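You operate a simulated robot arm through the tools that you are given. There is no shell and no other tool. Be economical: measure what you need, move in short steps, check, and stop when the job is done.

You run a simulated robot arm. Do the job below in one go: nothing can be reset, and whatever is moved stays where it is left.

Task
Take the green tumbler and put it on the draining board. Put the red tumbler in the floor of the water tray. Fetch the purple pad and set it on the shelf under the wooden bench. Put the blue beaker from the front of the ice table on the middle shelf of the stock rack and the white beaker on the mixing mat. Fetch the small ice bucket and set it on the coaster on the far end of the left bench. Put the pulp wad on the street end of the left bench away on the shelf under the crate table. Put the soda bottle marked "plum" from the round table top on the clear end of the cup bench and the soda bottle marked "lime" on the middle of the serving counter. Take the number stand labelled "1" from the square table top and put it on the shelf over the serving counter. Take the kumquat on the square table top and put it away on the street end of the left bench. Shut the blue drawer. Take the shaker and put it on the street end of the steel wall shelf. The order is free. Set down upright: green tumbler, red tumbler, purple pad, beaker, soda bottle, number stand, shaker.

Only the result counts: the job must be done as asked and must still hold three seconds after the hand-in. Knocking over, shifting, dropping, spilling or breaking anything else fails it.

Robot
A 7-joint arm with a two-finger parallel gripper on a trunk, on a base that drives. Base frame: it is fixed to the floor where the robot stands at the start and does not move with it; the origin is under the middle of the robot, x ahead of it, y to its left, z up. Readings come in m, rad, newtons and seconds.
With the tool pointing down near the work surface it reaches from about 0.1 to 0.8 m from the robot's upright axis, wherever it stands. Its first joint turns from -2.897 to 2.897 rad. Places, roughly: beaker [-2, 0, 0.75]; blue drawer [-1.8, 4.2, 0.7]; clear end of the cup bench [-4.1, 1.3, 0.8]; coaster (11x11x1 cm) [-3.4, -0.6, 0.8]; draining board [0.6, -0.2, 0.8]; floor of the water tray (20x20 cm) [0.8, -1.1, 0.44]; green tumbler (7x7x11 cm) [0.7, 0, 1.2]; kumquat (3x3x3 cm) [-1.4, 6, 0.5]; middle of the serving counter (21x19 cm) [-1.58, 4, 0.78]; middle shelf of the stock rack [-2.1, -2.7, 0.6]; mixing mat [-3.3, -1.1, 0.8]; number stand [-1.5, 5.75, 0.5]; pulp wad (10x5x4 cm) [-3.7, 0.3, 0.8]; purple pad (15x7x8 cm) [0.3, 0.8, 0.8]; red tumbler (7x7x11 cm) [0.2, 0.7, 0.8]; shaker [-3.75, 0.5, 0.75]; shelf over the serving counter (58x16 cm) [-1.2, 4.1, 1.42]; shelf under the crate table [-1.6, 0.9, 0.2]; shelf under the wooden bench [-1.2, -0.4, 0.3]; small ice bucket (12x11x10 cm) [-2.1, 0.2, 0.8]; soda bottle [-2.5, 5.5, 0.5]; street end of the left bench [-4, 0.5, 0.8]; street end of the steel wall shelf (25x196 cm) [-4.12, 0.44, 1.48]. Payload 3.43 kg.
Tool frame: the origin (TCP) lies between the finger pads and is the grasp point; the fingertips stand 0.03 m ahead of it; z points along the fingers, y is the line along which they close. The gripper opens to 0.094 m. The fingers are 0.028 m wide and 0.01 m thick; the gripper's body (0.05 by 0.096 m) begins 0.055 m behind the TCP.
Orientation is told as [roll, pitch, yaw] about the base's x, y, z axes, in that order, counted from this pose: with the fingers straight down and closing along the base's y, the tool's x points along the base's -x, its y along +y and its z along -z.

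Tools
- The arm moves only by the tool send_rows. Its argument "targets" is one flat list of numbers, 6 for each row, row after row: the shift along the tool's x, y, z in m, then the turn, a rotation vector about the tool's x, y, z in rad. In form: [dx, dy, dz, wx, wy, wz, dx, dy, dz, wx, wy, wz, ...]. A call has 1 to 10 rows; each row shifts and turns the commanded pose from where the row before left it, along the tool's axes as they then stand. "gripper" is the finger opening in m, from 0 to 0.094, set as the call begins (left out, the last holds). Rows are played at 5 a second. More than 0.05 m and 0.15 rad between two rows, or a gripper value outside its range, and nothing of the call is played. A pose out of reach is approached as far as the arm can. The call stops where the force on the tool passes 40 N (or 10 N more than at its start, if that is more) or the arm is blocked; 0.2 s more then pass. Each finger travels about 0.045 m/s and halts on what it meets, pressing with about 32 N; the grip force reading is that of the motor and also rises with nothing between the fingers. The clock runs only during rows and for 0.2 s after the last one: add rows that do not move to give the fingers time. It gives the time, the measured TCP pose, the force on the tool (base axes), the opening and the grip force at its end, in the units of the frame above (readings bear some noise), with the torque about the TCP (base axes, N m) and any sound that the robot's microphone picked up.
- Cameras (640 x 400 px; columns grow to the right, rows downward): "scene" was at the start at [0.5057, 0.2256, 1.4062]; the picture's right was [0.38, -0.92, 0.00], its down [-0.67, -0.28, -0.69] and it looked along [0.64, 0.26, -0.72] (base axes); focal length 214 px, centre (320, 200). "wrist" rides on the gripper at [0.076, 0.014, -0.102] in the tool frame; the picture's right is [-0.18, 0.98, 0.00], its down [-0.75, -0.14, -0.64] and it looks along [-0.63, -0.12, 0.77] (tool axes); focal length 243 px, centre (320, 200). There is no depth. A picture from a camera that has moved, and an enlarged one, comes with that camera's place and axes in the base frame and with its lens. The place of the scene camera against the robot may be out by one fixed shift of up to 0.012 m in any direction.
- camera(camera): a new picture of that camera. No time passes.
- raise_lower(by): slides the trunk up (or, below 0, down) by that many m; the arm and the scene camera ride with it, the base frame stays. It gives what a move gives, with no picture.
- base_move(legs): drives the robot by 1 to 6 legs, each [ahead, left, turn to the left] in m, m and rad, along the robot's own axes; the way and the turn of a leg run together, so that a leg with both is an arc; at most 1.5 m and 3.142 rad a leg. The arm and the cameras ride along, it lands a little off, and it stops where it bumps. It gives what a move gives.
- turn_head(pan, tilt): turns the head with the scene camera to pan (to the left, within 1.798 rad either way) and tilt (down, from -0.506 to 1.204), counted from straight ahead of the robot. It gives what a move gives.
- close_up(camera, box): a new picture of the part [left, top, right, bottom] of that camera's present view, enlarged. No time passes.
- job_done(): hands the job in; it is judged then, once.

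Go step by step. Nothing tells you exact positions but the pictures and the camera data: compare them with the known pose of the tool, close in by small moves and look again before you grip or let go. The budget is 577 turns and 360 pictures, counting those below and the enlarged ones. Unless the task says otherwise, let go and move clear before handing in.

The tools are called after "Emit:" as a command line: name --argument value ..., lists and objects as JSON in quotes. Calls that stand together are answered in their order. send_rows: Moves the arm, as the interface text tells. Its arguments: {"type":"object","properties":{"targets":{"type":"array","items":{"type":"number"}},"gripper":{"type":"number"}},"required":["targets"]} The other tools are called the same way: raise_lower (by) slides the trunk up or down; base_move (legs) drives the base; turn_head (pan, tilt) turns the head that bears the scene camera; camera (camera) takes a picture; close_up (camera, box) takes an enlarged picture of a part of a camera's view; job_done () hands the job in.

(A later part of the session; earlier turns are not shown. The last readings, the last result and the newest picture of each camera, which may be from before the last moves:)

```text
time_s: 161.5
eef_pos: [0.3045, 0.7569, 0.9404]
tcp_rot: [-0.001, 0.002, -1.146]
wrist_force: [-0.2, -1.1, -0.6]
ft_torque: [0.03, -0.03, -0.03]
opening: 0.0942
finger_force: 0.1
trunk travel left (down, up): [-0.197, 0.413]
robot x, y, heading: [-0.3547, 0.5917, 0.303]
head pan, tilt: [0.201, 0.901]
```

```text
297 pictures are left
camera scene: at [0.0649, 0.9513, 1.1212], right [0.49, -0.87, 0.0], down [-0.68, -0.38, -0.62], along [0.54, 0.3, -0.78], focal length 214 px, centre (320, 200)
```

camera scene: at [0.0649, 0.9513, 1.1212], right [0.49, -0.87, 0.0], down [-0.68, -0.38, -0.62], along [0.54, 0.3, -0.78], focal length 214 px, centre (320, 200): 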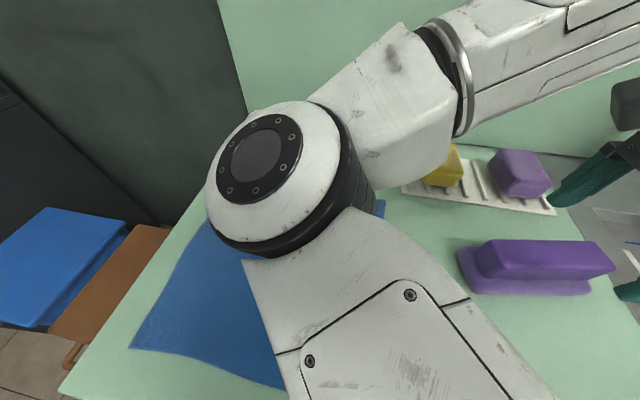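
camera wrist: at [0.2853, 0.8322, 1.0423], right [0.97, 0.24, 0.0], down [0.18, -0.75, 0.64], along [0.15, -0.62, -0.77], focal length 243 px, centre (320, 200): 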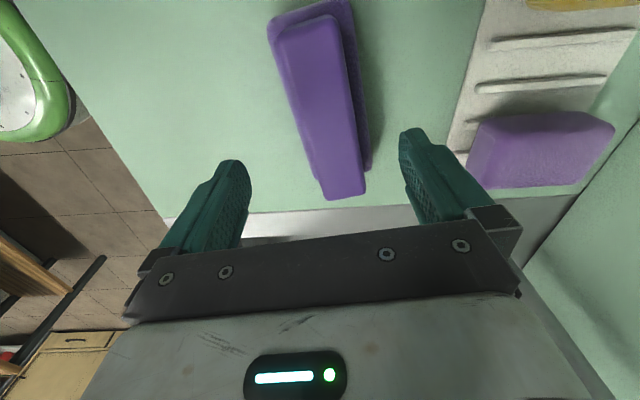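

Emit:
raise_lower --by -0.06

Emit:
send_rows --targets '[0.001, 0.005, 0, 0, 0, -0.06, 0, 0, 0.02, 0, 0, 0, 0, 0, 0.02, 0, 0, 0, 0, 0, 0, 0, 0, 0]'

Emit:
camera --camera "wrist"

Emit:
camera --camera "scene"

```text
time_s: 162.5
eef_pos: [0.3047, 0.758, 0.8794]
tcp_rot: [-0.002, 0.0, -1.147]
wrist_force: [0.9, 0.4, 0.1]
ft_torque: [0.01, 0.01, -0.02]
opening: 0.094
finger_force: 0.0
trunk travel left (down, up): [-0.137, 0.473]
robot x, y, heading: [-0.3524, 0.5916, 0.306]
head pan, tilt: [0.201, 0.901]
```

```text
time_s: 163.5
eef_pos: [0.3076, 0.7646, 0.8395]
tcp_rot: [0.002, 0.004, -1.075]
wrist_force: [-0.2, -0.2, 1.0]
ft_torque: [0.0, -0.01, 0.01]
opening: 0.094
finger_force: 0.0
trunk travel left (down, up): [-0.137, 0.473]
robot x, y, heading: [-0.3511, 0.5921, 0.309]
head pan, tilt: [0.201, 0.901]
```

```text
296 pictures are left
camera wrist: at [0.2838, 0.8385, 0.9428], right [0.95, 0.3, 0.0], down [0.23, -0.73, 0.64], along [0.2, -0.61, -0.77], focal length 243 px, centre (320, 200)
```

wrist: 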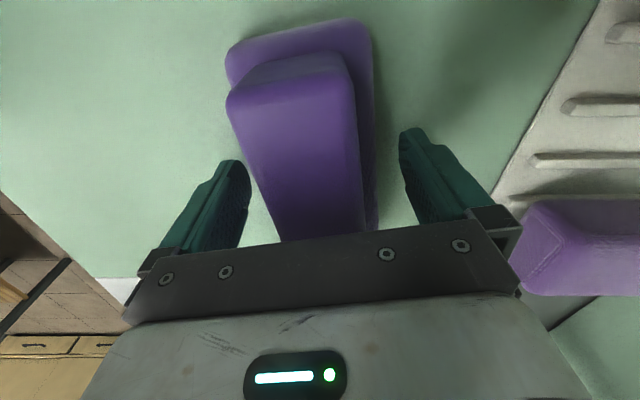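

```text
295 pictures are left
camera scene: at [0.0649, 0.9512, 1.0612], right [0.49, -0.87, 0.0], down [-0.68, -0.38, -0.62], along [0.54, 0.3, -0.78], focal length 214 px, centre (320, 200)
```

scene: 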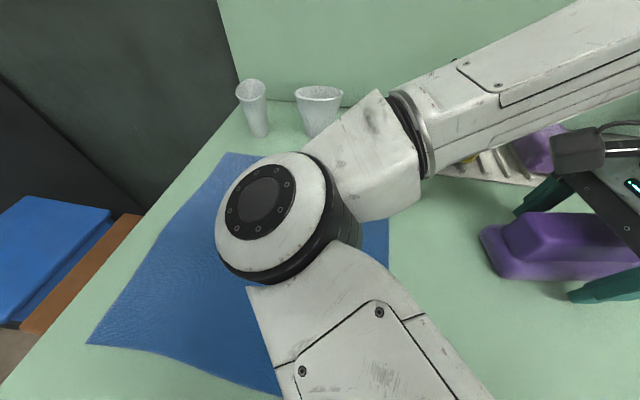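

Fingers straddle the handle. Grip.

Emit:
send_rows --targets '[0, 0, 0, 0, 0, 0, 0, 0, 0, 0, 0, 0, 0, 0, 0, 0, 0, 0, 0, 0, 0, 0, 0, 0, 0, 0, 0, 0, 0, 0, 0, 0, 0, 0, 0, 0]' --gripper 0.02

Emit:
send_rows --targets '[0, 0, -0.03, 0, 0, 0, 0, 0, -0.03, 0, 0, 0, 0, 0, 0, 0, 0, 0]'

Emit:
camera --camera "scene"

```text
time_s: 164.9
eef_pos: [0.3065, 0.7642, 0.8408]
tcp_rot: [0.002, 0.004, -1.077]
wrist_force: [-0.1, 0.0, 0.2]
ft_torque: [0.04, 0.02, -0.06]
opening: 0.065
finger_force: 32.2
trunk travel left (down, up): [-0.137, 0.473]
robot x, y, heading: [-0.3525, 0.5953, 0.299]
head pan, tilt: [0.201, 0.901]
```

```text
time_s: 165.7
eef_pos: [0.307, 0.7583, 0.8907]
tcp_rot: [-0.039, -0.025, -1.088]
wrist_force: [-0.7, -1.3, -0.6]
ft_torque: [-0.02, 0.03, 0.03]
opening: 0.0653
finger_force: 31.6
trunk travel left (down, up): [-0.137, 0.473]
robot x, y, heading: [-0.3497, 0.5949, 0.308]
head pan, tilt: [0.201, 0.901]
```

```text
294 pictures are left
camera scene: at [0.065, 0.9512, 1.0611], right [0.49, -0.87, 0.0], down [-0.68, -0.38, -0.62], along [0.54, 0.3, -0.78], focal length 214 px, centre (320, 200)
```

scene: 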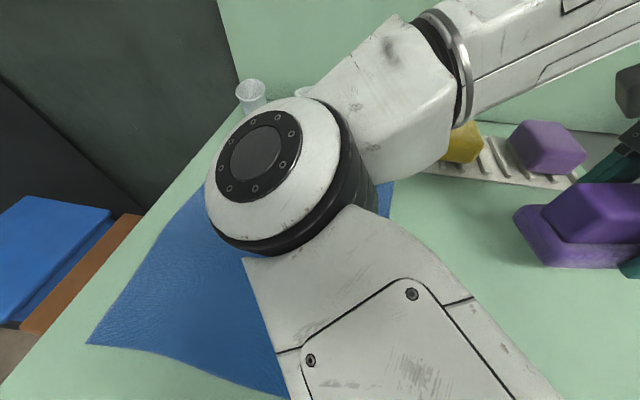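

Pad is held. Raise, and rotate the hand back to yaw 0.3 so the pad's long axis points at the robot.

Emit:
raise_lower --by 0.15

Emit:
send_rows --targets '[0, 0, 0, 0, 0, -0.138, 0, 0, 0, 0, 0, -0.138, 0, 0, 0, 0, 0, -0.138, 0, 0, 0, 0, 0, -0.138, 0, 0, 0, 0, 0, -0.138, 0, 0, 0, 0, 0, -0.138, 0, 0, 0, 0, 0, -0.138, 0, 0, 0, 0, 0, -0.138, 0, 0, 0, 0, 0, -0.138, 0, 0, 0, 0, 0, -0.138]'

Emit:
camera --camera "scene"

```text
time_s: 167.5
eef_pos: [0.3073, 0.7564, 1.0412]
tcp_rot: [-0.032, -0.02, -1.094]
wrist_force: [0.5, 0.7, -1.6]
ft_torque: [0.04, -0.02, 0.03]
opening: 0.0654
finger_force: 32.1
trunk travel left (down, up): [-0.287, 0.323]
robot x, y, heading: [-0.3522, 0.5935, 0.299]
head pan, tilt: [0.201, 0.901]
```

```text
time_s: 169.7
eef_pos: [0.3083, 0.7552, 1.0423]
tcp_rot: [-0.023, 0.024, 0.284]
wrist_force: [-0.1, -0.2, -1.2]
ft_torque: [0.02, -0.01, 0.0]
opening: 0.0651
finger_force: 32.1
trunk travel left (down, up): [-0.287, 0.323]
robot x, y, heading: [-0.3521, 0.5952, 0.307]
head pan, tilt: [0.201, 0.901]
```

```text
293 pictures are left
camera scene: at [0.065, 0.9513, 1.2111], right [0.49, -0.87, 0.0], down [-0.68, -0.38, -0.62], along [0.54, 0.3, -0.78], focal length 214 px, centre (320, 200)
```

scene: 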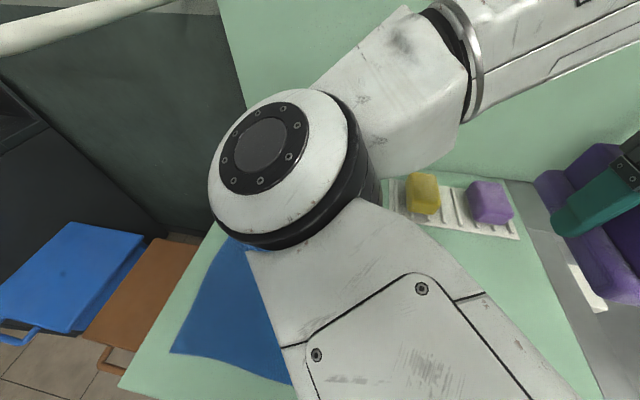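

Emit:
send_rows --targets '[0, 0, 0, -0.023, -0.024, -0.016, 0, 0, 0, 0, 0, 0]'

Emit:
base_move --legs '[[-0.125, 0.03, 0]]'

Emit:
camera --camera "wrist"

```text
time_s: 170.3
eef_pos: [0.3069, 0.7541, 1.0396]
tcp_rot: [-0.012, 0.013, 0.3]
wrist_force: [-1.0, -0.3, -1.1]
ft_torque: [0.0, 0.02, -0.01]
opening: 0.0653
finger_force: 32.2
trunk travel left (down, up): [-0.287, 0.323]
robot x, y, heading: [-0.3537, 0.5929, 0.303]
head pan, tilt: [0.201, 0.901]
```

```text
time_s: 171.5
eef_pos: [0.1787, 0.7449, 1.0395]
tcp_rot: [-0.007, 0.01, 0.298]
wrist_force: [-0.1, -0.4, -0.4]
ft_torque: [0.0, 0.02, 0.05]
opening: 0.0652
finger_force: 32.1
trunk travel left (down, up): [-0.287, 0.323]
robot x, y, heading: [-0.4826, 0.5844, 0.312]
head pan, tilt: [0.201, 0.901]
```

```text
292 pictures are left
camera wrist: at [0.1021, 0.7372, 1.1432], right [-0.11, 0.99, -0.01], down [0.77, 0.09, 0.64], along [0.63, 0.06, -0.77], focal length 243 px, centre (320, 200)
```

wrist: 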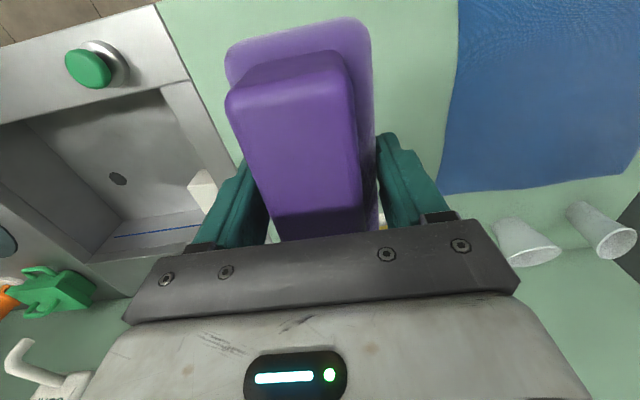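

Lower onto the counter.

Emit:
raise_lower --by -0.185

Emit:
send_rows --targets '[0, 0, 0.004, 0, 0, 0, 0, 0, 0.004, 0, 0, 0, 0, 0, 0.004, 0, 0, 0, 0, 0, 0.004, 0, 0, 0]'

```text
time_s: 173.6
eef_pos: [0.1784, 0.7432, 0.855]
tcp_rot: [-0.01, 0.007, 0.295]
wrist_force: [0.3, -0.3, -1.1]
ft_torque: [-0.03, -0.03, -0.03]
opening: 0.0652
finger_force: 31.7
trunk travel left (down, up): [-0.102, 0.508]
robot x, y, heading: [-0.4815, 0.5863, 0.304]
head pan, tilt: [0.201, 0.901]
```

```text
time_s: 174.6
eef_pos: [0.1774, 0.7445, 0.8397]
tcp_rot: [-0.007, 0.005, 0.3]
wrist_force: [-0.8, 1.1, 7.6]
ft_torque: [0.49, -0.57, 0.09]
opening: 0.0653
finger_force: 32.4
trunk travel left (down, up): [-0.102, 0.508]
robot x, y, heading: [-0.4821, 0.5848, 0.305]
head pan, tilt: [0.201, 0.901]
```

Touching. Release, rise, and back off to regrasp at 45°.

Emit:
send_rows --targets '[0, 0, 0.001, 0, 0, 0, 0, 0, 0, 0, 0, 0, 0, 0, 0, 0, 0, 0, 0, 0, 0, 0, 0, 0]' --gripper 0.094

Emit:
raise_lower --by 0.15

Emit:
camera --camera "wrist"

```text
time_s: 175.6
eef_pos: [0.1782, 0.7433, 0.8385]
tcp_rot: [-0.01, 0.007, 0.296]
wrist_force: [-0.9, 0.8, 0.3]
ft_torque: [0.01, -0.03, -0.01]
opening: 0.0942
finger_force: 0.1
trunk travel left (down, up): [-0.102, 0.508]
robot x, y, heading: [-0.4816, 0.5844, 0.304]
head pan, tilt: [0.201, 0.901]
```

```text
time_s: 177.3
eef_pos: [0.1784, 0.744, 0.9878]
tcp_rot: [-0.006, 0.008, 0.295]
wrist_force: [-0.4, -0.9, 0.1]
ft_torque: [0.0, 0.0, 0.01]
opening: 0.0939
finger_force: 0.2
trunk travel left (down, up): [-0.252, 0.358]
robot x, y, heading: [-0.4816, 0.5879, 0.308]
head pan, tilt: [0.201, 0.901]
```

```text
291 pictures are left
camera wrist: at [0.1017, 0.737, 1.0914], right [-0.11, 0.99, -0.01], down [0.77, 0.09, 0.64], along [0.63, 0.06, -0.77], focal length 243 px, centre (320, 200)
```

wrist: 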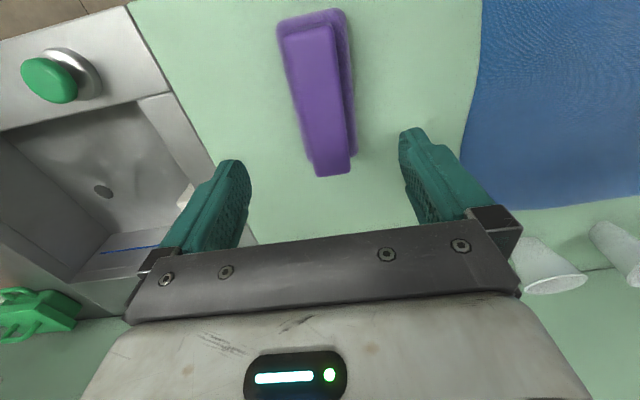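

Pad at (0.183,0.743), yaw≈0.34. Pitch the tool 45° forward above it.

Emit:
send_rows --targets '[0.02, 0, -0.02, -0.006, -0.131, -0.01, 0, 0, 0, 0, -0.131, -0.01, 0, 0, 0, 0, -0.131, -0.01, 0, 0, 0, 0, -0.131, 0, 0, 0, 0, 0, -0.131, 0, 0, 0, 0, 0, -0.131, 0]'

Emit:
camera --camera "scene"

Emit:
camera --camera "wrist"

```text
time_s: 178.7
eef_pos: [0.1616, 0.7258, 1.0061]
tcp_rot: [-0.022, -0.766, 0.304]
wrist_force: [0.3, -0.6, 0.2]
ft_torque: [0.06, -0.05, -0.02]
opening: 0.0937
finger_force: 0.0
trunk travel left (down, up): [-0.252, 0.358]
robot x, y, heading: [-0.4857, 0.5849, 0.308]
head pan, tilt: [0.201, 0.901]
```

```text
290 pictures are left
camera scene: at [-0.0637, 0.9423, 1.1762], right [0.49, -0.87, 0.0], down [-0.68, -0.38, -0.62], along [0.54, 0.3, -0.78], focal length 214 px, centre (320, 200)
```

scene: 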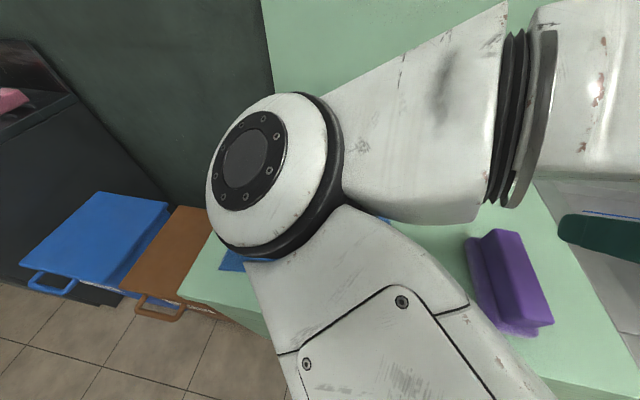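

```text
289 pictures are left
camera wrist: at [0.0368, 0.7042, 1.0274], right [-0.15, 0.98, 0.11], down [0.13, -0.09, 0.99], along [0.98, 0.17, -0.11], focal length 243 px, centre (320, 200)
```

wrist: 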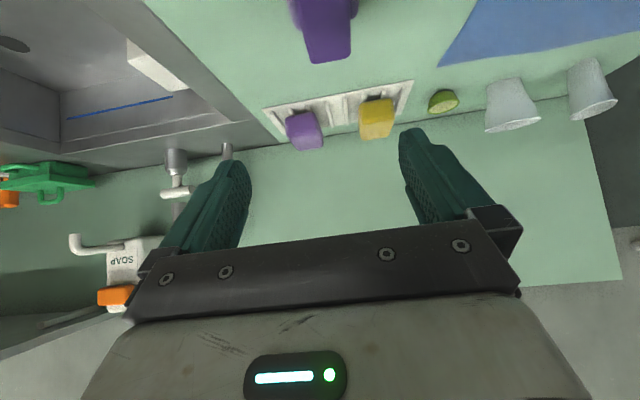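

Emit:
send_rows --targets '[-0.004, 0.009, 0.004, -0.021, 0, -0.021, 0, 0, 0, 0, 0, 0]'

Emit:
raise_lower --by -0.09

Emit:
camera --camera "wrist"

Emit:
turn_head --pan -0.5 --tilt 1.0

Emit:
camera --camera "scene"

```text
time_s: 179.3
eef_pos: [0.1644, 0.7273, 1.0066]
tcp_rot: [-0.012, -0.773, 0.299]
wrist_force: [-0.2, 0.2, 0.1]
ft_torque: [0.01, 0.01, 0.0]
opening: 0.0939
finger_force: 0.0
trunk travel left (down, up): [-0.252, 0.358]
robot x, y, heading: [-0.4822, 0.5864, 0.308]
head pan, tilt: [0.201, 0.901]
```

```text
time_s: 180.6
eef_pos: [0.1647, 0.7277, 0.9157]
tcp_rot: [-0.014, -0.771, 0.306]
wrist_force: [0.8, -0.3, 0.2]
ft_torque: [0.02, -0.06, 0.0]
opening: 0.094
finger_force: 0.1
trunk travel left (down, up): [-0.162, 0.448]
robot x, y, heading: [-0.4823, 0.5869, 0.305]
head pan, tilt: [0.201, 0.901]
```

```text
288 pictures are left
camera wrist: at [0.0395, 0.7059, 0.9364], right [-0.16, 0.98, 0.12], down [0.13, -0.1, 0.99], along [0.98, 0.17, -0.11], focal length 243 px, centre (320, 200)
```

wrist: 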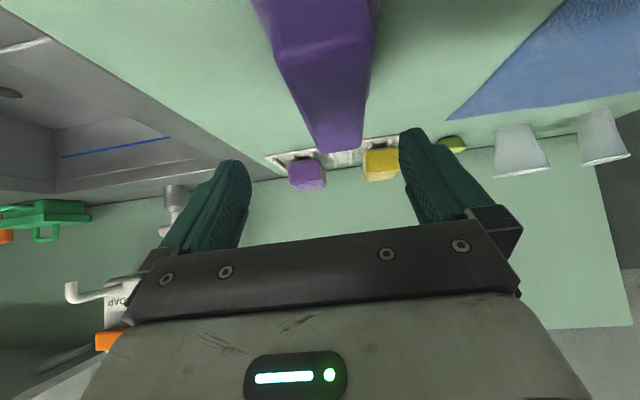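

```text
time_s: 181.6
eef_pos: [0.1641, 0.7287, 0.9158]
tcp_rot: [-0.019, -0.769, 0.309]
wrist_force: [0.5, 0.2, 0.2]
ft_torque: [0.01, -0.01, 0.02]
opening: 0.0939
finger_force: 0.2
trunk travel left (down, up): [-0.162, 0.448]
robot x, y, heading: [-0.4826, 0.5861, 0.305]
head pan, tilt: [-0.499, 1.0]
```

```text
287 pictures are left
camera scene: at [-0.0613, 0.8923, 1.079], right [-0.19, -0.98, 0.0], down [-0.83, 0.16, -0.54], along [0.53, -0.1, -0.84], focal length 214 px, centre (320, 200)
```

scene: 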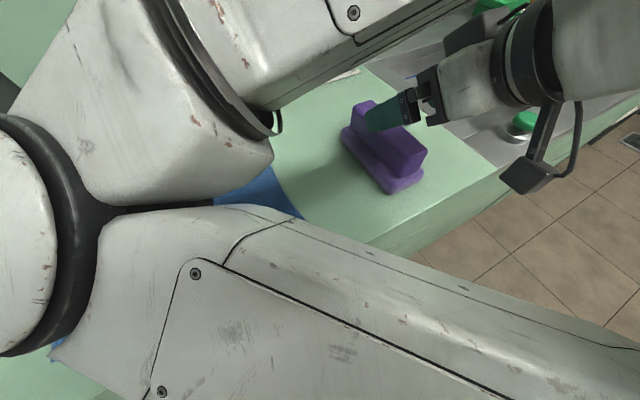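

Emit:
send_rows --targets '[0, 0.006, 0, -0.02, 0, -0.02, 0, 0, 0, 0, 0, 0]'

Emit:
raise_lower --by -0.068

Emit:
camera --camera "scene"

Emit:
camera --camera "wrist"

```text
time_s: 182.4
eef_pos: [0.1628, 0.7282, 0.9136]
tcp_rot: [-0.033, -0.761, 0.328]
wrist_force: [-0.3, 0.2, -0.1]
ft_torque: [0.02, -0.01, 0.01]
opening: 0.0939
finger_force: 0.0
trunk travel left (down, up): [-0.162, 0.448]
robot x, y, heading: [-0.4806, 0.5871, 0.308]
head pan, tilt: [-0.499, 1.0]
stopped in row 2: the arm was blocked; the commanded pose is now the measured one
```

```text
time_s: 183.5
eef_pos: [0.1625, 0.7287, 0.8453]
tcp_rot: [-0.033, -0.759, 0.328]
wrist_force: [0.0, -0.1, -0.6]
ft_torque: [0.02, 0.02, 0.01]
opening: 0.0941
finger_force: 0.1
trunk travel left (down, up): [-0.094, 0.516]
robot x, y, heading: [-0.4828, 0.5847, 0.304]
head pan, tilt: [-0.499, 1.0]
```

```text
286 pictures are left
camera scene: at [-0.0613, 0.8922, 1.011], right [-0.19, -0.98, 0.0], down [-0.83, 0.16, -0.54], along [0.53, -0.1, -0.84], focal length 214 px, centre (320, 200)
```

scene: 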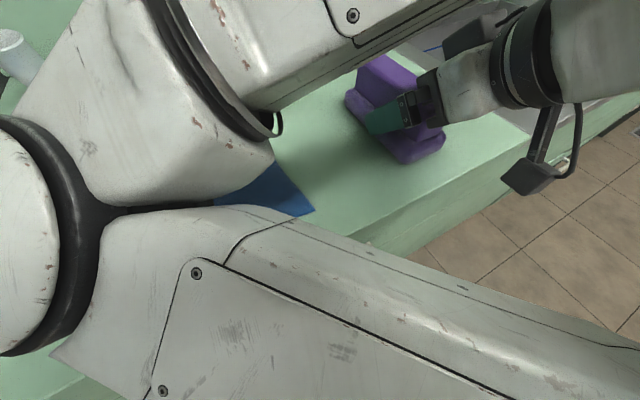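

```text
285 pictures are left
camera wrist: at [0.0385, 0.7047, 0.8672], right [-0.17, 0.98, 0.1], down [0.13, -0.08, 0.99], along [0.98, 0.18, -0.12], focal length 243 px, centre (320, 200)
```

wrist: 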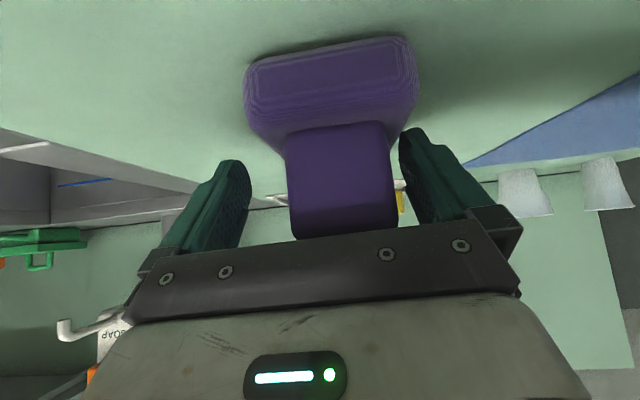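

Fingers straddle the handle at 45°. Grip and lift.

Emit:
send_rows --targets '[0, 0, 0, 0, 0, 0, 0, 0, 0, 0, 0, 0, 0, 0, 0, 0, 0, 0, 0, 0, 0, 0, 0, 0, 0, 0, 0, 0, 0, 0, 0, 0, 0, 0, 0, 0, 0, 0, 0, 0, 0, 0]' --gripper 0.02

Emit:
raise_lower --by 0.12

Emit:
camera --camera "wrist"

Emit:
camera --camera "scene"

```text
time_s: 185.1
eef_pos: [0.1628, 0.7288, 0.8457]
tcp_rot: [-0.033, -0.761, 0.329]
wrist_force: [0.6, 0.2, -0.1]
ft_torque: [0.07, 0.03, 0.06]
opening: 0.0654
finger_force: 31.9
trunk travel left (down, up): [-0.094, 0.516]
robot x, y, heading: [-0.4808, 0.5881, 0.306]
head pan, tilt: [-0.499, 1.0]
```

```text
time_s: 186.6
eef_pos: [0.1628, 0.728, 0.9665]
tcp_rot: [-0.035, -0.76, 0.33]
wrist_force: [-0.4, 0.5, -1.2]
ft_torque: [-0.04, 0.04, 0.0]
opening: 0.0653
finger_force: 31.8
trunk travel left (down, up): [-0.214, 0.396]
robot x, y, heading: [-0.4862, 0.5874, 0.303]
head pan, tilt: [-0.499, 1.0]
```

```text
284 pictures are left
camera wrist: at [0.0385, 0.7046, 0.9871], right [-0.17, 0.98, 0.1], down [0.13, -0.08, 0.99], along [0.98, 0.18, -0.12], focal length 243 px, centre (320, 200)
```

wrist: 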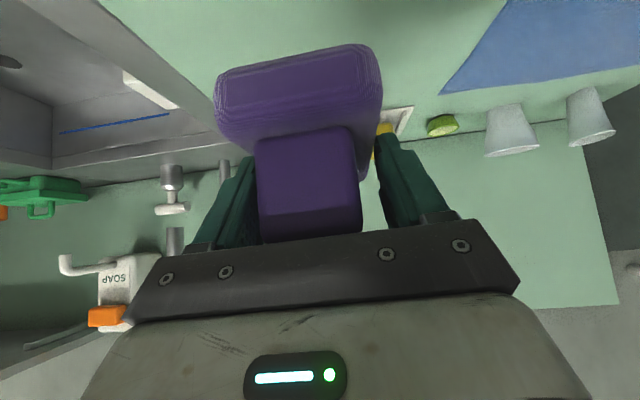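

```text
283 pictures are left
camera scene: at [-0.0613, 0.8922, 1.1309], right [-0.19, -0.98, 0.0], down [-0.83, 0.16, -0.54], along [0.53, -0.1, -0.84], focal length 214 px, centre (320, 200)
```

scene: 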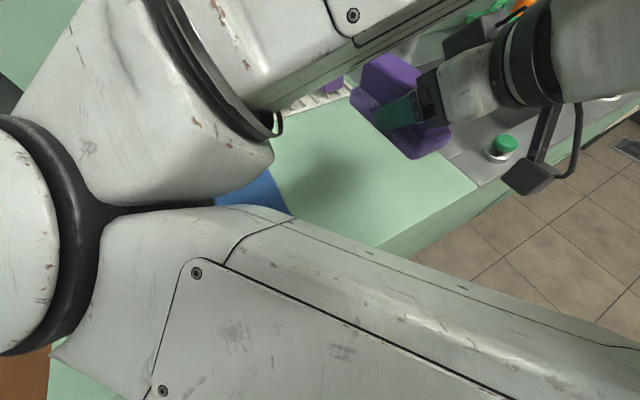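

Pad is firmly held at 45°. Raise, slide right along the aisle and turn around to face the wooden bench.

Emit:
raise_lower --by 0.25

Emit:
base_move --legs '[[-0.1, 0, 0], [0, -0.8, 0], [0, 0, -3.14]]'

Emit:
turn_head --pan -0.3 --tilt 0.7

Emit:
camera --camera "scene"

```text
time_s: 189.2
eef_pos: [0.1639, 0.7288, 1.215]
tcp_rot: [-0.034, -0.761, 0.329]
wrist_force: [-1.1, 0.5, -0.6]
ft_torque: [-0.01, 0.02, 0.01]
opening: 0.0652
finger_force: 32.5
trunk travel left (down, up): [-0.464, 0.146]
robot x, y, heading: [-0.482, 0.5861, 0.306]
head pan, tilt: [-0.499, 1.0]
```

```text
time_s: 201.6
eef_pos: [-0.9759, -0.3495, 1.2155]
tcp_rot: [-0.033, -0.763, -2.81]
wrist_force: [-1.6, 0.5, -1.0]
ft_torque: [-0.02, -0.04, -0.01]
opening: 0.0652
finger_force: 32.0
trunk travel left (down, up): [-0.464, 0.146]
robot x, y, heading: [-0.3334, -0.2064, -2.833]
head pan, tilt: [-0.499, 1.0]
```

```text
time_s: 202.4
eef_pos: [-0.9762, -0.3482, 1.216]
tcp_rot: [-0.032, -0.759, -2.809]
wrist_force: [0.1, 0.6, -0.4]
ft_torque: [-0.01, -0.03, -0.02]
opening: 0.0654
finger_force: 32.3
trunk travel left (down, up): [-0.464, 0.146]
robot x, y, heading: [-0.3295, -0.2036, -2.832]
head pan, tilt: [-0.3, 0.7]
```

```text
282 pictures are left
camera scene: at [-0.7889, -0.5262, 1.4042], right [-0.01, 1.0, 0.0], down [0.64, 0.01, -0.76], along [-0.76, -0.01, -0.64], focal length 214 px, centre (320, 200)
```

scene: 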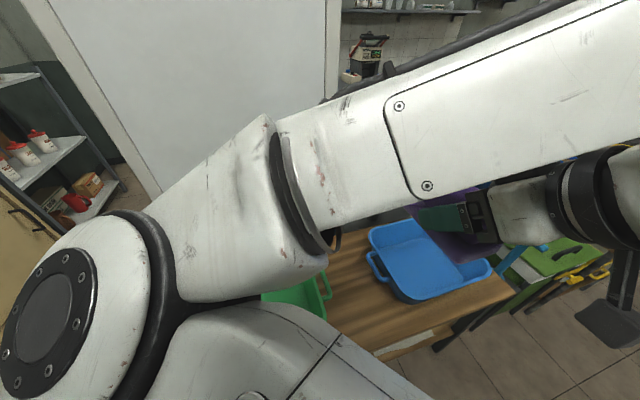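

Emit:
base_move --legs '[[-0.3, 0, 0]]'

Emit:
raise_lower --by -0.46

Emit:
turn_head --pan 0.2 --tilt 0.8

Emit:
camera --camera "scene"

```text
time_s: 204.4
eef_pos: [-0.6884, -0.2555, 1.2165]
tcp_rot: [-0.032, -0.759, -2.811]
wrist_force: [-0.4, 0.2, -1.3]
ft_torque: [0.05, -0.05, 0.02]
opening: 0.0651
finger_force: 32.0
trunk travel left (down, up): [-0.464, 0.146]
robot x, y, heading: [-0.0437, -0.1101, -2.831]
head pan, tilt: [-0.3, 0.7]
```

```text
refused: -0.46 is not a number from -0.4 to 0.4
```

```text
time_s: 205.4
eef_pos: [-0.6888, -0.2547, 1.2157]
tcp_rot: [-0.032, -0.759, -2.813]
wrist_force: [-0.5, -0.3, -1.0]
ft_torque: [-0.01, -0.03, 0.01]
opening: 0.0654
finger_force: 32.0
trunk travel left (down, up): [-0.464, 0.146]
robot x, y, heading: [-0.0415, -0.1137, -2.831]
head pan, tilt: [0.201, 0.799]
```

```text
281 pictures are left
camera scene: at [-0.4872, -0.4717, 1.3961], right [-0.49, 0.87, 0.0], down [0.63, 0.35, -0.7], along [-0.61, -0.34, -0.72], focal length 214 px, centre (320, 200)
```

scene: 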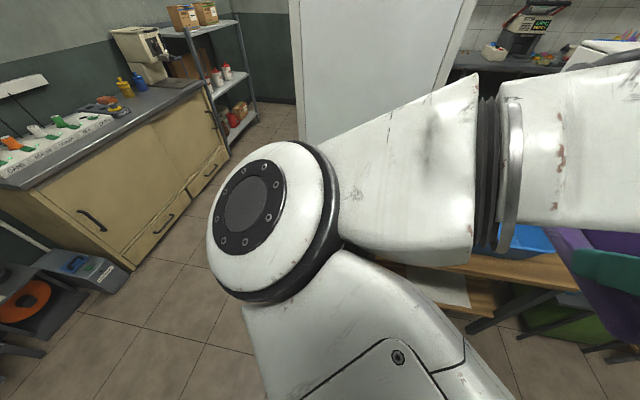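

Emit:
raise_lower --by -0.38

Emit:
send_rows --targets '[0.0, 0, 0.045, 0, 0, 0, 0.0, 0, 0.045, 0, 0, 0, 0, 0, 0.045, 0, 0, 0, 0.03, 0, 0.03, 0, 0, 0, 0.03, 0, 0.03, 0, 0, 0]'

Emit:
turn_head --pan -0.2 --tilt 0.5

Emit:
camera --camera "scene"

```text
time_s: 209.0
eef_pos: [-0.6881, -0.2557, 0.8355]
tcp_rot: [-0.031, -0.759, -2.812]
wrist_force: [0.7, -0.8, -1.3]
ft_torque: [0.02, -0.05, 0.05]
opening: 0.065
finger_force: 32.4
trunk travel left (down, up): [-0.084, 0.526]
robot x, y, heading: [-0.0425, -0.1129, -2.836]
head pan, tilt: [0.201, 0.799]
```

```text
time_s: 210.2
eef_pos: [-0.7766, -0.2781, 0.6536]
tcp_rot: [-0.034, -0.762, -2.812]
wrist_force: [-0.3, 0.7, -1.0]
ft_torque: [0.0, -0.05, 0.0]
opening: 0.0649
finger_force: 31.6
trunk travel left (down, up): [-0.084, 0.526]
robot x, y, heading: [-0.0446, -0.1089, -2.836]
head pan, tilt: [0.201, 0.799]
```

```text
time_s: 211.1
eef_pos: [-0.7755, -0.279, 0.6538]
tcp_rot: [-0.032, -0.759, -2.811]
wrist_force: [0.5, -0.5, -2.2]
ft_torque: [0.02, -0.01, -0.03]
opening: 0.065
finger_force: 32.0
trunk travel left (down, up): [-0.084, 0.526]
robot x, y, heading: [-0.0455, -0.1125, -2.835]
head pan, tilt: [-0.201, 0.499]
```

```text
280 pictures are left
camera scene: at [-0.5071, -0.4422, 1.042], right [-0.11, 0.99, 0.0], down [0.48, 0.05, -0.88], along [-0.87, -0.09, -0.48], focal length 214 px, centre (320, 200)
```

scene: 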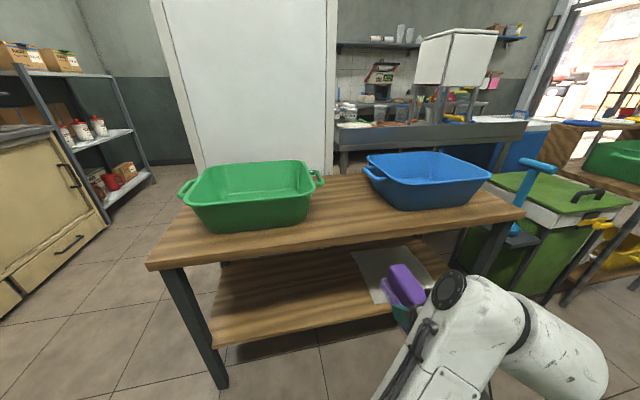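

Clear view: the shelf's left half is bare. I'll aim the pad at s=-0.2 (about x=-1.07,y=-0.54). Slide left and lower the arm in front of the shelf.

Emit:
base_move --legs '[[0, 0.163, 0]]'

Emit:
send_rows --targets '[0.033, 0, 0.033, 0, 0, 0, 0.033, 0, 0.033, 0, 0, 0, 0.033, 0, 0.033, 0, 0, 0, 0.033, 0, 0.033, 0, 0, 0]'

Emit:
camera --camera "scene"

```text
time_s: 211.9
eef_pos: [-0.7738, -0.286, 0.6528]
tcp_rot: [-0.033, -0.758, -2.813]
wrist_force: [0.0, 0.8, -0.4]
ft_torque: [-0.01, -0.03, 0.02]
opening: 0.065
finger_force: 32.2
trunk travel left (down, up): [-0.084, 0.526]
robot x, y, heading: [-0.0406, -0.1208, -2.835]
head pan, tilt: [-0.201, 0.499]
stopped in leg 1: the robot was blocked; the commanded pose is now the measured one
```

```text
time_s: 212.9
eef_pos: [-0.7704, -0.2818, 0.466]
tcp_rot: [-0.033, -0.759, -2.812]
wrist_force: [-0.6, -0.7, -1.4]
ft_torque: [-0.02, -0.05, 0.0]
opening: 0.065
finger_force: 31.8
trunk travel left (down, up): [-0.084, 0.526]
robot x, y, heading: [-0.0404, -0.1241, -2.831]
head pan, tilt: [-0.201, 0.499]
```

```text
279 pictures are left
camera scene: at [-0.5043, -0.4509, 1.0421], right [-0.11, 0.99, 0.0], down [0.48, 0.05, -0.88], along [-0.87, -0.09, -0.48], focal length 214 px, centre (320, 200)
```

scene: 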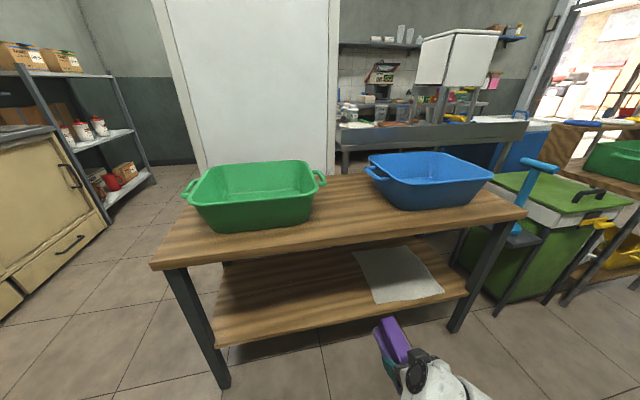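

Slide was blocked, probably base rear at the counter. Move forward 0.1 first, then left.

Emit:
base_move --legs '[[0.1, 0, 0], [0, 0.16, 0]]'

Emit:
camera --camera "scene"

```text
time_s: 215.0
eef_pos: [-0.8164, -0.466, 0.4667]
tcp_rot: [-0.032, -0.758, -2.813]
wrist_force: [0.8, -0.4, -1.1]
ft_torque: [0.02, 0.02, -0.04]
opening: 0.065
finger_force: 32.1
trunk travel left (down, up): [-0.084, 0.526]
robot x, y, heading: [-0.0856, -0.3057, -2.834]
head pan, tilt: [-0.201, 0.499]
```

```text
278 pictures are left
camera scene: at [-0.5503, -0.6348, 1.042], right [-0.11, 0.99, 0.0], down [0.48, 0.05, -0.88], along [-0.87, -0.09, -0.48], focal length 214 px, centre (320, 200)
```

scene: 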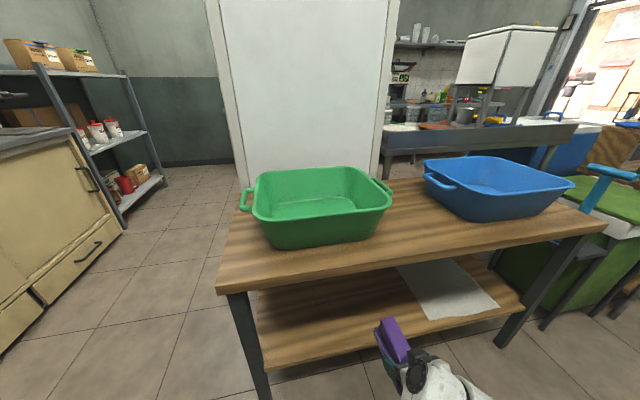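

Emit:
send_rows --targets '[0.024, 0, 0.024, 0, 0, 0, 0.02, 0, 0.02, 0, 0, 0]'

Emit:
base_move --legs '[[0.15, 0, 0]]'

Emit:
camera --camera "scene"

Emit:
camera --camera "wrist"

```text
time_s: 215.6
eef_pos: [-0.8167, -0.4656, 0.4028]
tcp_rot: [-0.036, -0.76, -2.812]
wrist_force: [0.5, -0.8, -1.6]
ft_torque: [0.02, -0.03, 0.0]
opening: 0.0653
finger_force: 31.7
trunk travel left (down, up): [-0.084, 0.526]
robot x, y, heading: [-0.0859, -0.3043, -2.834]
head pan, tilt: [-0.201, 0.499]
```

```text
time_s: 217.0
eef_pos: [-0.9604, -0.5101, 0.4041]
tcp_rot: [-0.033, -0.76, -2.811]
wrist_force: [0.2, 0.6, -2.3]
ft_torque: [0.0, -0.02, -0.01]
opening: 0.0653
finger_force: 32.2
trunk travel left (down, up): [-0.084, 0.526]
robot x, y, heading: [-0.2346, -0.3487, -2.835]
head pan, tilt: [-0.201, 0.499]
```

```text
277 pictures are left
camera scene: at [-0.6944, -0.6811, 1.0421], right [-0.11, 0.99, 0.0], down [0.48, 0.05, -0.88], along [-0.87, -0.09, -0.48], focal length 214 px, centre (320, 200)
```

scene: 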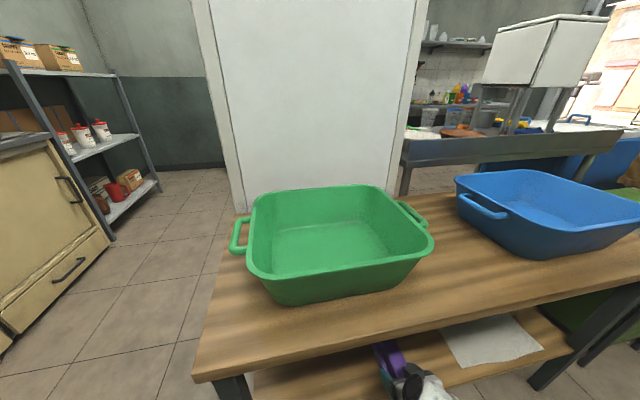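

```text
276 pictures are left
camera wrist: at [-0.8361, -0.4866, 0.4255], right [0.17, -0.98, 0.1], down [-0.13, 0.08, 0.99], along [-0.98, -0.18, -0.12], focal length 243 px, centre (320, 200)
```

wrist: 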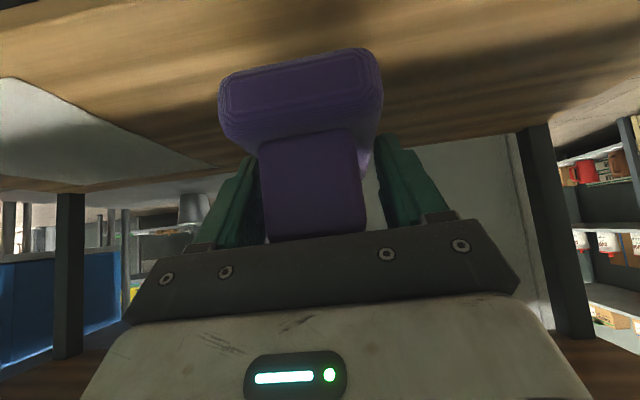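

Emit:
base_move --legs '[[0.1, 0, 0]]'

Emit:
camera --camera "wrist"

Emit:
send_rows --targets '[0.004, 0, 0.004, 0, 0, 0, 0.003, 0, 0.003, 0, 0, 0, 0.003, 0, 0.003, 0, 0, 0, 0.003, 0, 0.003, 0, 0, 0, 0.003, 0, 0.003, 0, 0, 0]'

```text
time_s: 218.2
eef_pos: [-1.0574, -0.5409, 0.4036]
tcp_rot: [-0.034, -0.76, -2.812]
wrist_force: [0.0, -0.2, -2.2]
ft_torque: [-0.02, -0.03, -0.02]
opening: 0.065
finger_force: 32.3
trunk travel left (down, up): [-0.084, 0.526]
robot x, y, heading: [-0.3284, -0.3817, -2.826]
head pan, tilt: [-0.201, 0.499]
```

```text
275 pictures are left
camera wrist: at [-0.9323, -0.5171, 0.4255], right [0.17, -0.98, 0.1], down [-0.13, 0.08, 0.99], along [-0.98, -0.18, -0.12], focal length 243 px, centre (320, 200)
```

wrist: 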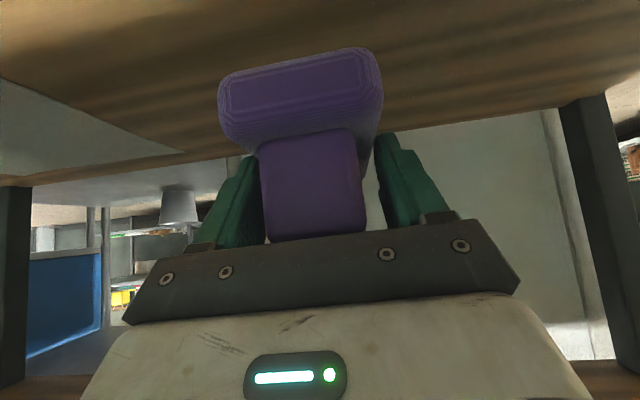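

```text
time_s: 219.4
eef_pos: [-1.0558, -0.5392, 0.3799]
tcp_rot: [-0.033, -0.76, -2.811]
wrist_force: [-0.3, 0.2, -0.9]
ft_torque: [0.01, -0.04, -0.03]
opening: 0.0649
finger_force: 31.9
trunk travel left (down, up): [-0.084, 0.526]
robot x, y, heading: [-0.3295, -0.3812, -2.834]
head pan, tilt: [-0.201, 0.499]
```

Emit:
send_rows --targets '[0.003, 0, 0.003, 0, 0, 0, 0.003, 0, 0.003, 0, 0, 0, 0.003, 0, 0.003, 0, 0, 0, 0.003, 0, 0.003, 0, 0, 0]'

```text
time_s: 220.4
eef_pos: [-1.0544, -0.5401, 0.3623]
tcp_rot: [-0.033, -0.761, -2.812]
wrist_force: [0.4, -0.2, -1.5]
ft_torque: [0.02, 0.0, 0.01]
opening: 0.065
finger_force: 32.2
trunk travel left (down, up): [-0.084, 0.526]
robot x, y, heading: [-0.3246, -0.3804, -2.837]
head pan, tilt: [-0.201, 0.499]
```

Emit:
send_rows --targets '[0.003, 0, 0.003, 0, 0, 0, 0.003, 0, 0.003, 0, 0, 0, 0.003, 0, 0.003, 0, 0, 0, 0.003, 0, 0.003, 0, 0, 0]'

Emit:
camera --camera "wrist"

```text
time_s: 221.4
eef_pos: [-1.0558, -0.5388, 0.3468]
tcp_rot: [-0.035, -0.759, -2.81]
wrist_force: [1.0, -0.5, -1.1]
ft_torque: [0.0, -0.02, -0.01]
opening: 0.0652
finger_force: 32.0
trunk travel left (down, up): [-0.084, 0.526]
robot x, y, heading: [-0.3301, -0.3797, -2.83]
head pan, tilt: [-0.201, 0.499]
```

```text
274 pictures are left
camera wrist: at [-0.9314, -0.5153, 0.3689], right [0.17, -0.98, 0.1], down [-0.13, 0.08, 0.99], along [-0.98, -0.18, -0.12], focal length 243 px, centre (320, 200)
```

wrist: 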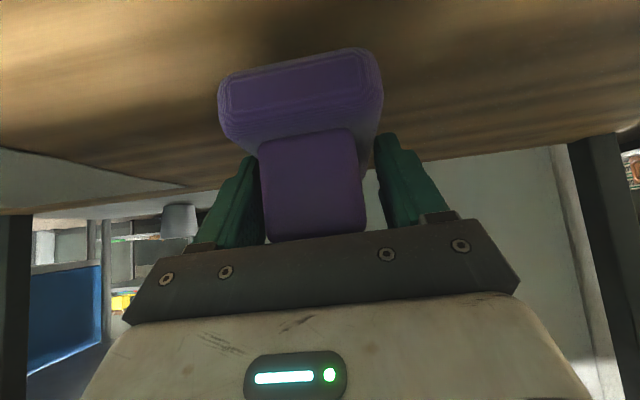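

Emit:
send_rows --targets '[0.003, 0, 0.003, 0, 0, 0, 0.003, 0, 0.003, 0, 0, 0, 0.003, 0, 0.003, 0, 0, 0, 0.003, 0, 0.003, 0, 0, 0, 0.003, 0, 0.003, 0, 0, 0, 0.003, 0, 0.003, 0, 0, 0, 0.003, 0, 0.003, 0, 0, 0]'

```text
time_s: 223.0
eef_pos: [-1.0559, -0.5394, 0.3232]
tcp_rot: [-0.04, -0.768, -2.809]
wrist_force: [5.4, -0.3, 16.3]
ft_torque: [-0.21, -1.02, 0.04]
opening: 0.0654
finger_force: 32.1
trunk travel left (down, up): [-0.084, 0.526]
robot x, y, heading: [-0.3275, -0.3839, -2.832]
head pan, tilt: [-0.201, 0.499]
stopped in row 7: the force on the tool passed its limit at 44 N (the readings are from after the stop); the commanded pose is now the measured one
```

Contact with shelf. Release, then back straight out.

Emit:
send_rows --targets '[-0.001, 0, -0.001, 0, 0, 0, 0, 0, 0, 0, 0, 0, 0, 0, 0, 0, 0, 0, 0, 0, 0, 0, 0, 0]' --gripper 0.094

Emit:
send_rows --targets '[0, 0, -0.04, 0, 0, 0, 0, 0, -0.04, 0, 0, 0, 0, 0, -0.03, 0, 0, 0]'

Emit:
base_move --legs '[[-0.22, 0, 0]]'

Emit:
camera --camera "scene"

Emit:
camera --camera "wrist"

```text
time_s: 224.0
eef_pos: [-1.0561, -0.5386, 0.3221]
tcp_rot: [-0.039, -0.767, -2.811]
wrist_force: [0.4, 0.0, 0.6]
ft_torque: [-0.01, -0.03, -0.04]
opening: 0.094
finger_force: 0.1
trunk travel left (down, up): [-0.084, 0.526]
robot x, y, heading: [-0.3253, -0.381, -2.832]
head pan, tilt: [-0.201, 0.499]
```

```text
time_s: 224.8
eef_pos: [-0.9826, -0.5164, 0.4011]
tcp_rot: [-0.038, -0.767, -2.81]
wrist_force: [0.0, -0.2, -0.3]
ft_torque: [0.01, 0.04, 0.0]
opening: 0.0941
finger_force: 0.1
trunk travel left (down, up): [-0.084, 0.526]
robot x, y, heading: [-0.3262, -0.3786, -2.831]
head pan, tilt: [-0.201, 0.499]
```

```text
time_s: 226.5
eef_pos: [-0.7723, -0.4495, 0.4005]
tcp_rot: [-0.038, -0.766, -2.812]
wrist_force: [-0.4, 0.7, 0.7]
ft_torque: [-0.02, 0.01, 0.02]
opening: 0.094
finger_force: 0.1
trunk travel left (down, up): [-0.084, 0.526]
robot x, y, heading: [-0.1182, -0.3197, -2.838]
head pan, tilt: [-0.201, 0.499]
```

```text
273 pictures are left
camera scene: at [-0.5805, -0.6445, 1.0421], right [-0.11, 0.99, 0.0], down [0.48, 0.05, -0.88], along [-0.87, -0.09, -0.48], focal length 214 px, centre (320, 200)
```

scene: 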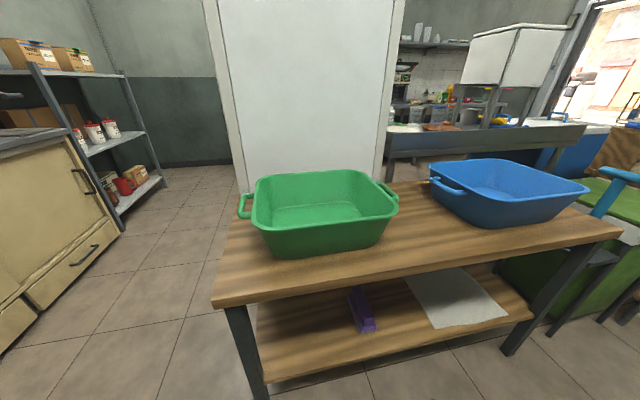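

```text
272 pictures are left
camera wrist: at [-0.6485, -0.4254, 0.4215], right [0.17, -0.98, 0.1], down [-0.13, 0.08, 0.99], along [-0.98, -0.18, -0.11], focal length 243 px, centre (320, 200)
```

wrist: 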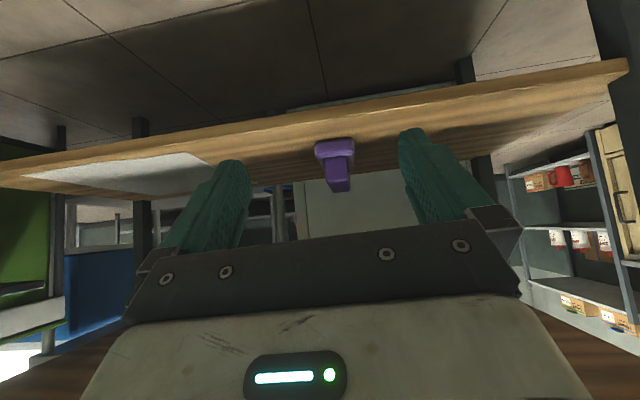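

Pad is standing on the shelf. Next: survey the ice-table side. Raise and drive to the open floor left of the bench.

Emit:
send_rows --targets '[-0.035, 0, -0.035, 0, 0, 0, -0.035, 0, -0.035, 0, 0, 0, -0.035, 0, -0.035, 0, 0, 0, -0.035, 0, -0.035, 0, 0, 0, -0.035, 0, -0.035, 0, 0, 0, -0.035, 0, -0.035, 0, 0, 0, -0.035, 0, -0.035, 0, 0, 0, -0.035, 0, -0.035, 0, 0, 0]'

Emit:
raise_lower --by 0.4

Emit:
base_move --legs '[[0.1, 0.75, 0]]'

Emit:
turn_head --pan 0.0 --tilt 0.35

Emit:
camera --camera "scene"

Emit:
turn_head --pan 0.9 --tilt 0.35

Emit:
camera --camera "scene"

```text
time_s: 228.1
eef_pos: [-0.7847, -0.3818, 0.7045]
tcp_rot: [-0.227, -0.639, -2.86]
wrist_force: [-0.4, -0.3, -0.5]
ft_torque: [0.01, -0.03, 0.02]
opening: 0.0941
finger_force: 0.1
out of reach, approached as far as the arm can: row 4, 5, 6
trunk travel left (down, up): [-0.084, 0.526]
robot x, y, heading: [-0.1167, -0.32, -2.84]
head pan, tilt: [-0.201, 0.499]
stopped in row 8: the arm was blocked; the commanded pose is now the measured one
```

```text
time_s: 231.9
eef_pos: [-0.7856, -0.3812, 1.1059]
tcp_rot: [-0.23, -0.639, -2.857]
wrist_force: [0.3, 0.1, 0.1]
ft_torque: [0.0, -0.01, 0.02]
opening: 0.0939
finger_force: 0.0
trunk travel left (down, up): [-0.484, 0.126]
robot x, y, heading: [-0.1207, -0.312, -2.834]
head pan, tilt: [-0.201, 0.499]
```

```text
time_s: 236.0
eef_pos: [-0.6541, -1.1259, 1.1052]
tcp_rot: [-0.231, -0.639, -2.855]
wrist_force: [-0.6, -0.3, -0.3]
ft_torque: [0.0, -0.02, 0.03]
opening: 0.0937
finger_force: 0.0
trunk travel left (down, up): [-0.484, 0.126]
robot x, y, heading: [0.0115, -1.0554, -2.837]
head pan, tilt: [-0.201, 0.499]
```

```text
time_s: 236.8
eef_pos: [-0.654, -1.1261, 1.1041]
tcp_rot: [-0.23, -0.639, -2.859]
wrist_force: [0.3, 0.1, -0.3]
ft_torque: [-0.03, -0.02, 0.01]
opening: 0.0939
finger_force: 0.0
trunk travel left (down, up): [-0.484, 0.126]
robot x, y, heading: [0.0122, -1.0573, -2.831]
head pan, tilt: [0.0, 0.351]
```

```text
271 pictures are left
camera scene: at [-0.4468, -1.4071, 1.4557], right [-0.3, 0.95, 0.0], down [0.33, 0.1, -0.94], along [-0.89, -0.28, -0.34], focal length 214 px, centre (320, 200)
```

scene: 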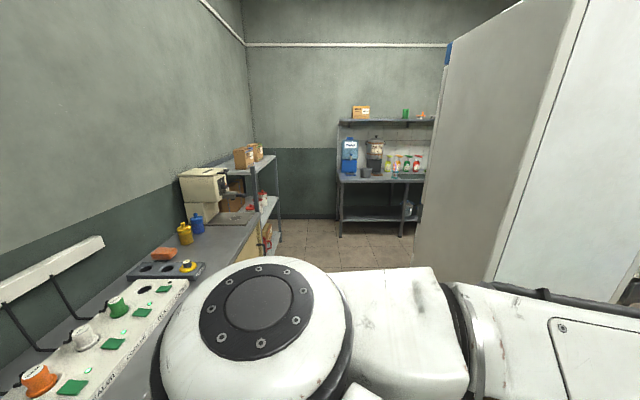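

```text
time_s: 238.0
eef_pos: [-0.6537, -1.1259, 1.1052]
tcp_rot: [-0.23, -0.636, -2.855]
wrist_force: [-0.5, -0.2, 0.0]
ft_torque: [-0.01, 0.02, -0.01]
opening: 0.094
finger_force: 0.1
trunk travel left (down, up): [-0.484, 0.126]
robot x, y, heading: [0.0106, -1.0569, -2.832]
head pan, tilt: [0.901, 0.351]
```

```text
270 pictures are left
camera scene: at [-0.3911, -1.4659, 1.4557], right [-0.94, 0.35, 0.0], down [0.12, 0.32, -0.94], along [-0.33, -0.88, -0.34], focal length 214 px, centre (320, 200)
```

scene: 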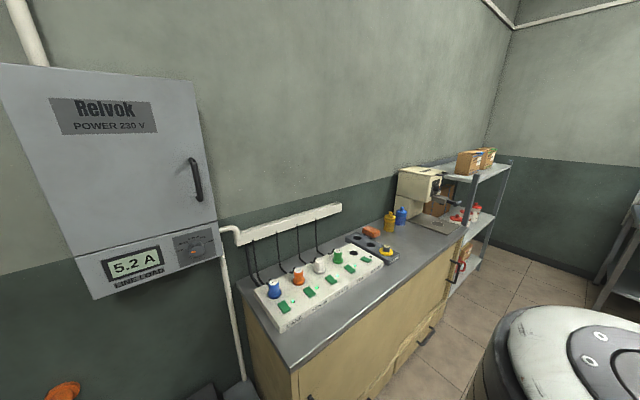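

The corridor left leads to the far rack; the ice table is behind the wooden bench. I'll look at the ice table from the bench's front.

Emit:
base_move --legs '[[0.1, -1.35, 0]]'

Emit:
turn_head --pan -0.2 --tilt 0.45

Emit:
camera --camera "scene"

```text
time_s: 244.7
eef_pos: [-1.1548, 0.1277, 1.1054]
tcp_rot: [-0.229, -0.639, -2.861]
wrist_force: [-0.6, 0.5, 0.0]
ft_torque: [-0.05, 0.05, 0.02]
opening: 0.0941
finger_force: 0.0
trunk travel left (down, up): [-0.484, 0.126]
robot x, y, heading: [-0.4914, 0.1952, -2.836]
head pan, tilt: [0.901, 0.351]
```

```text
time_s: 246.0
eef_pos: [-1.1549, 0.1285, 1.105]
tcp_rot: [-0.23, -0.639, -2.862]
wrist_force: [0.1, -0.3, -0.2]
ft_torque: [0.0, -0.05, 0.0]
opening: 0.0943
finger_force: 0.1
trunk travel left (down, up): [-0.484, 0.126]
robot x, y, heading: [-0.4848, 0.1969, -2.839]
head pan, tilt: [-0.201, 0.45]
```

```text
269 pictures are left
camera scene: at [-0.9512, -0.1349, 1.4465], right [-0.1, 0.99, 0.0], down [0.43, 0.05, -0.9], along [-0.9, -0.09, -0.44], focal length 214 px, centre (320, 200)
```

scene: 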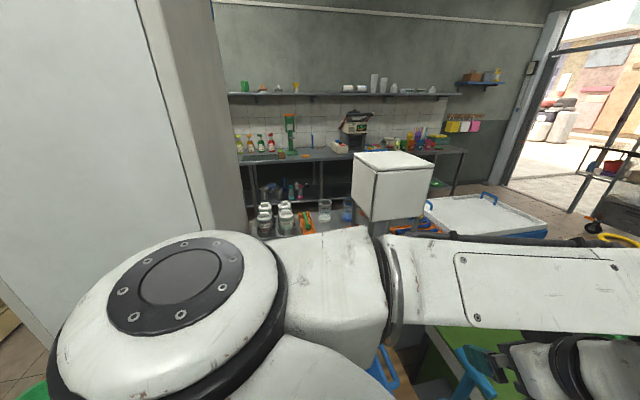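

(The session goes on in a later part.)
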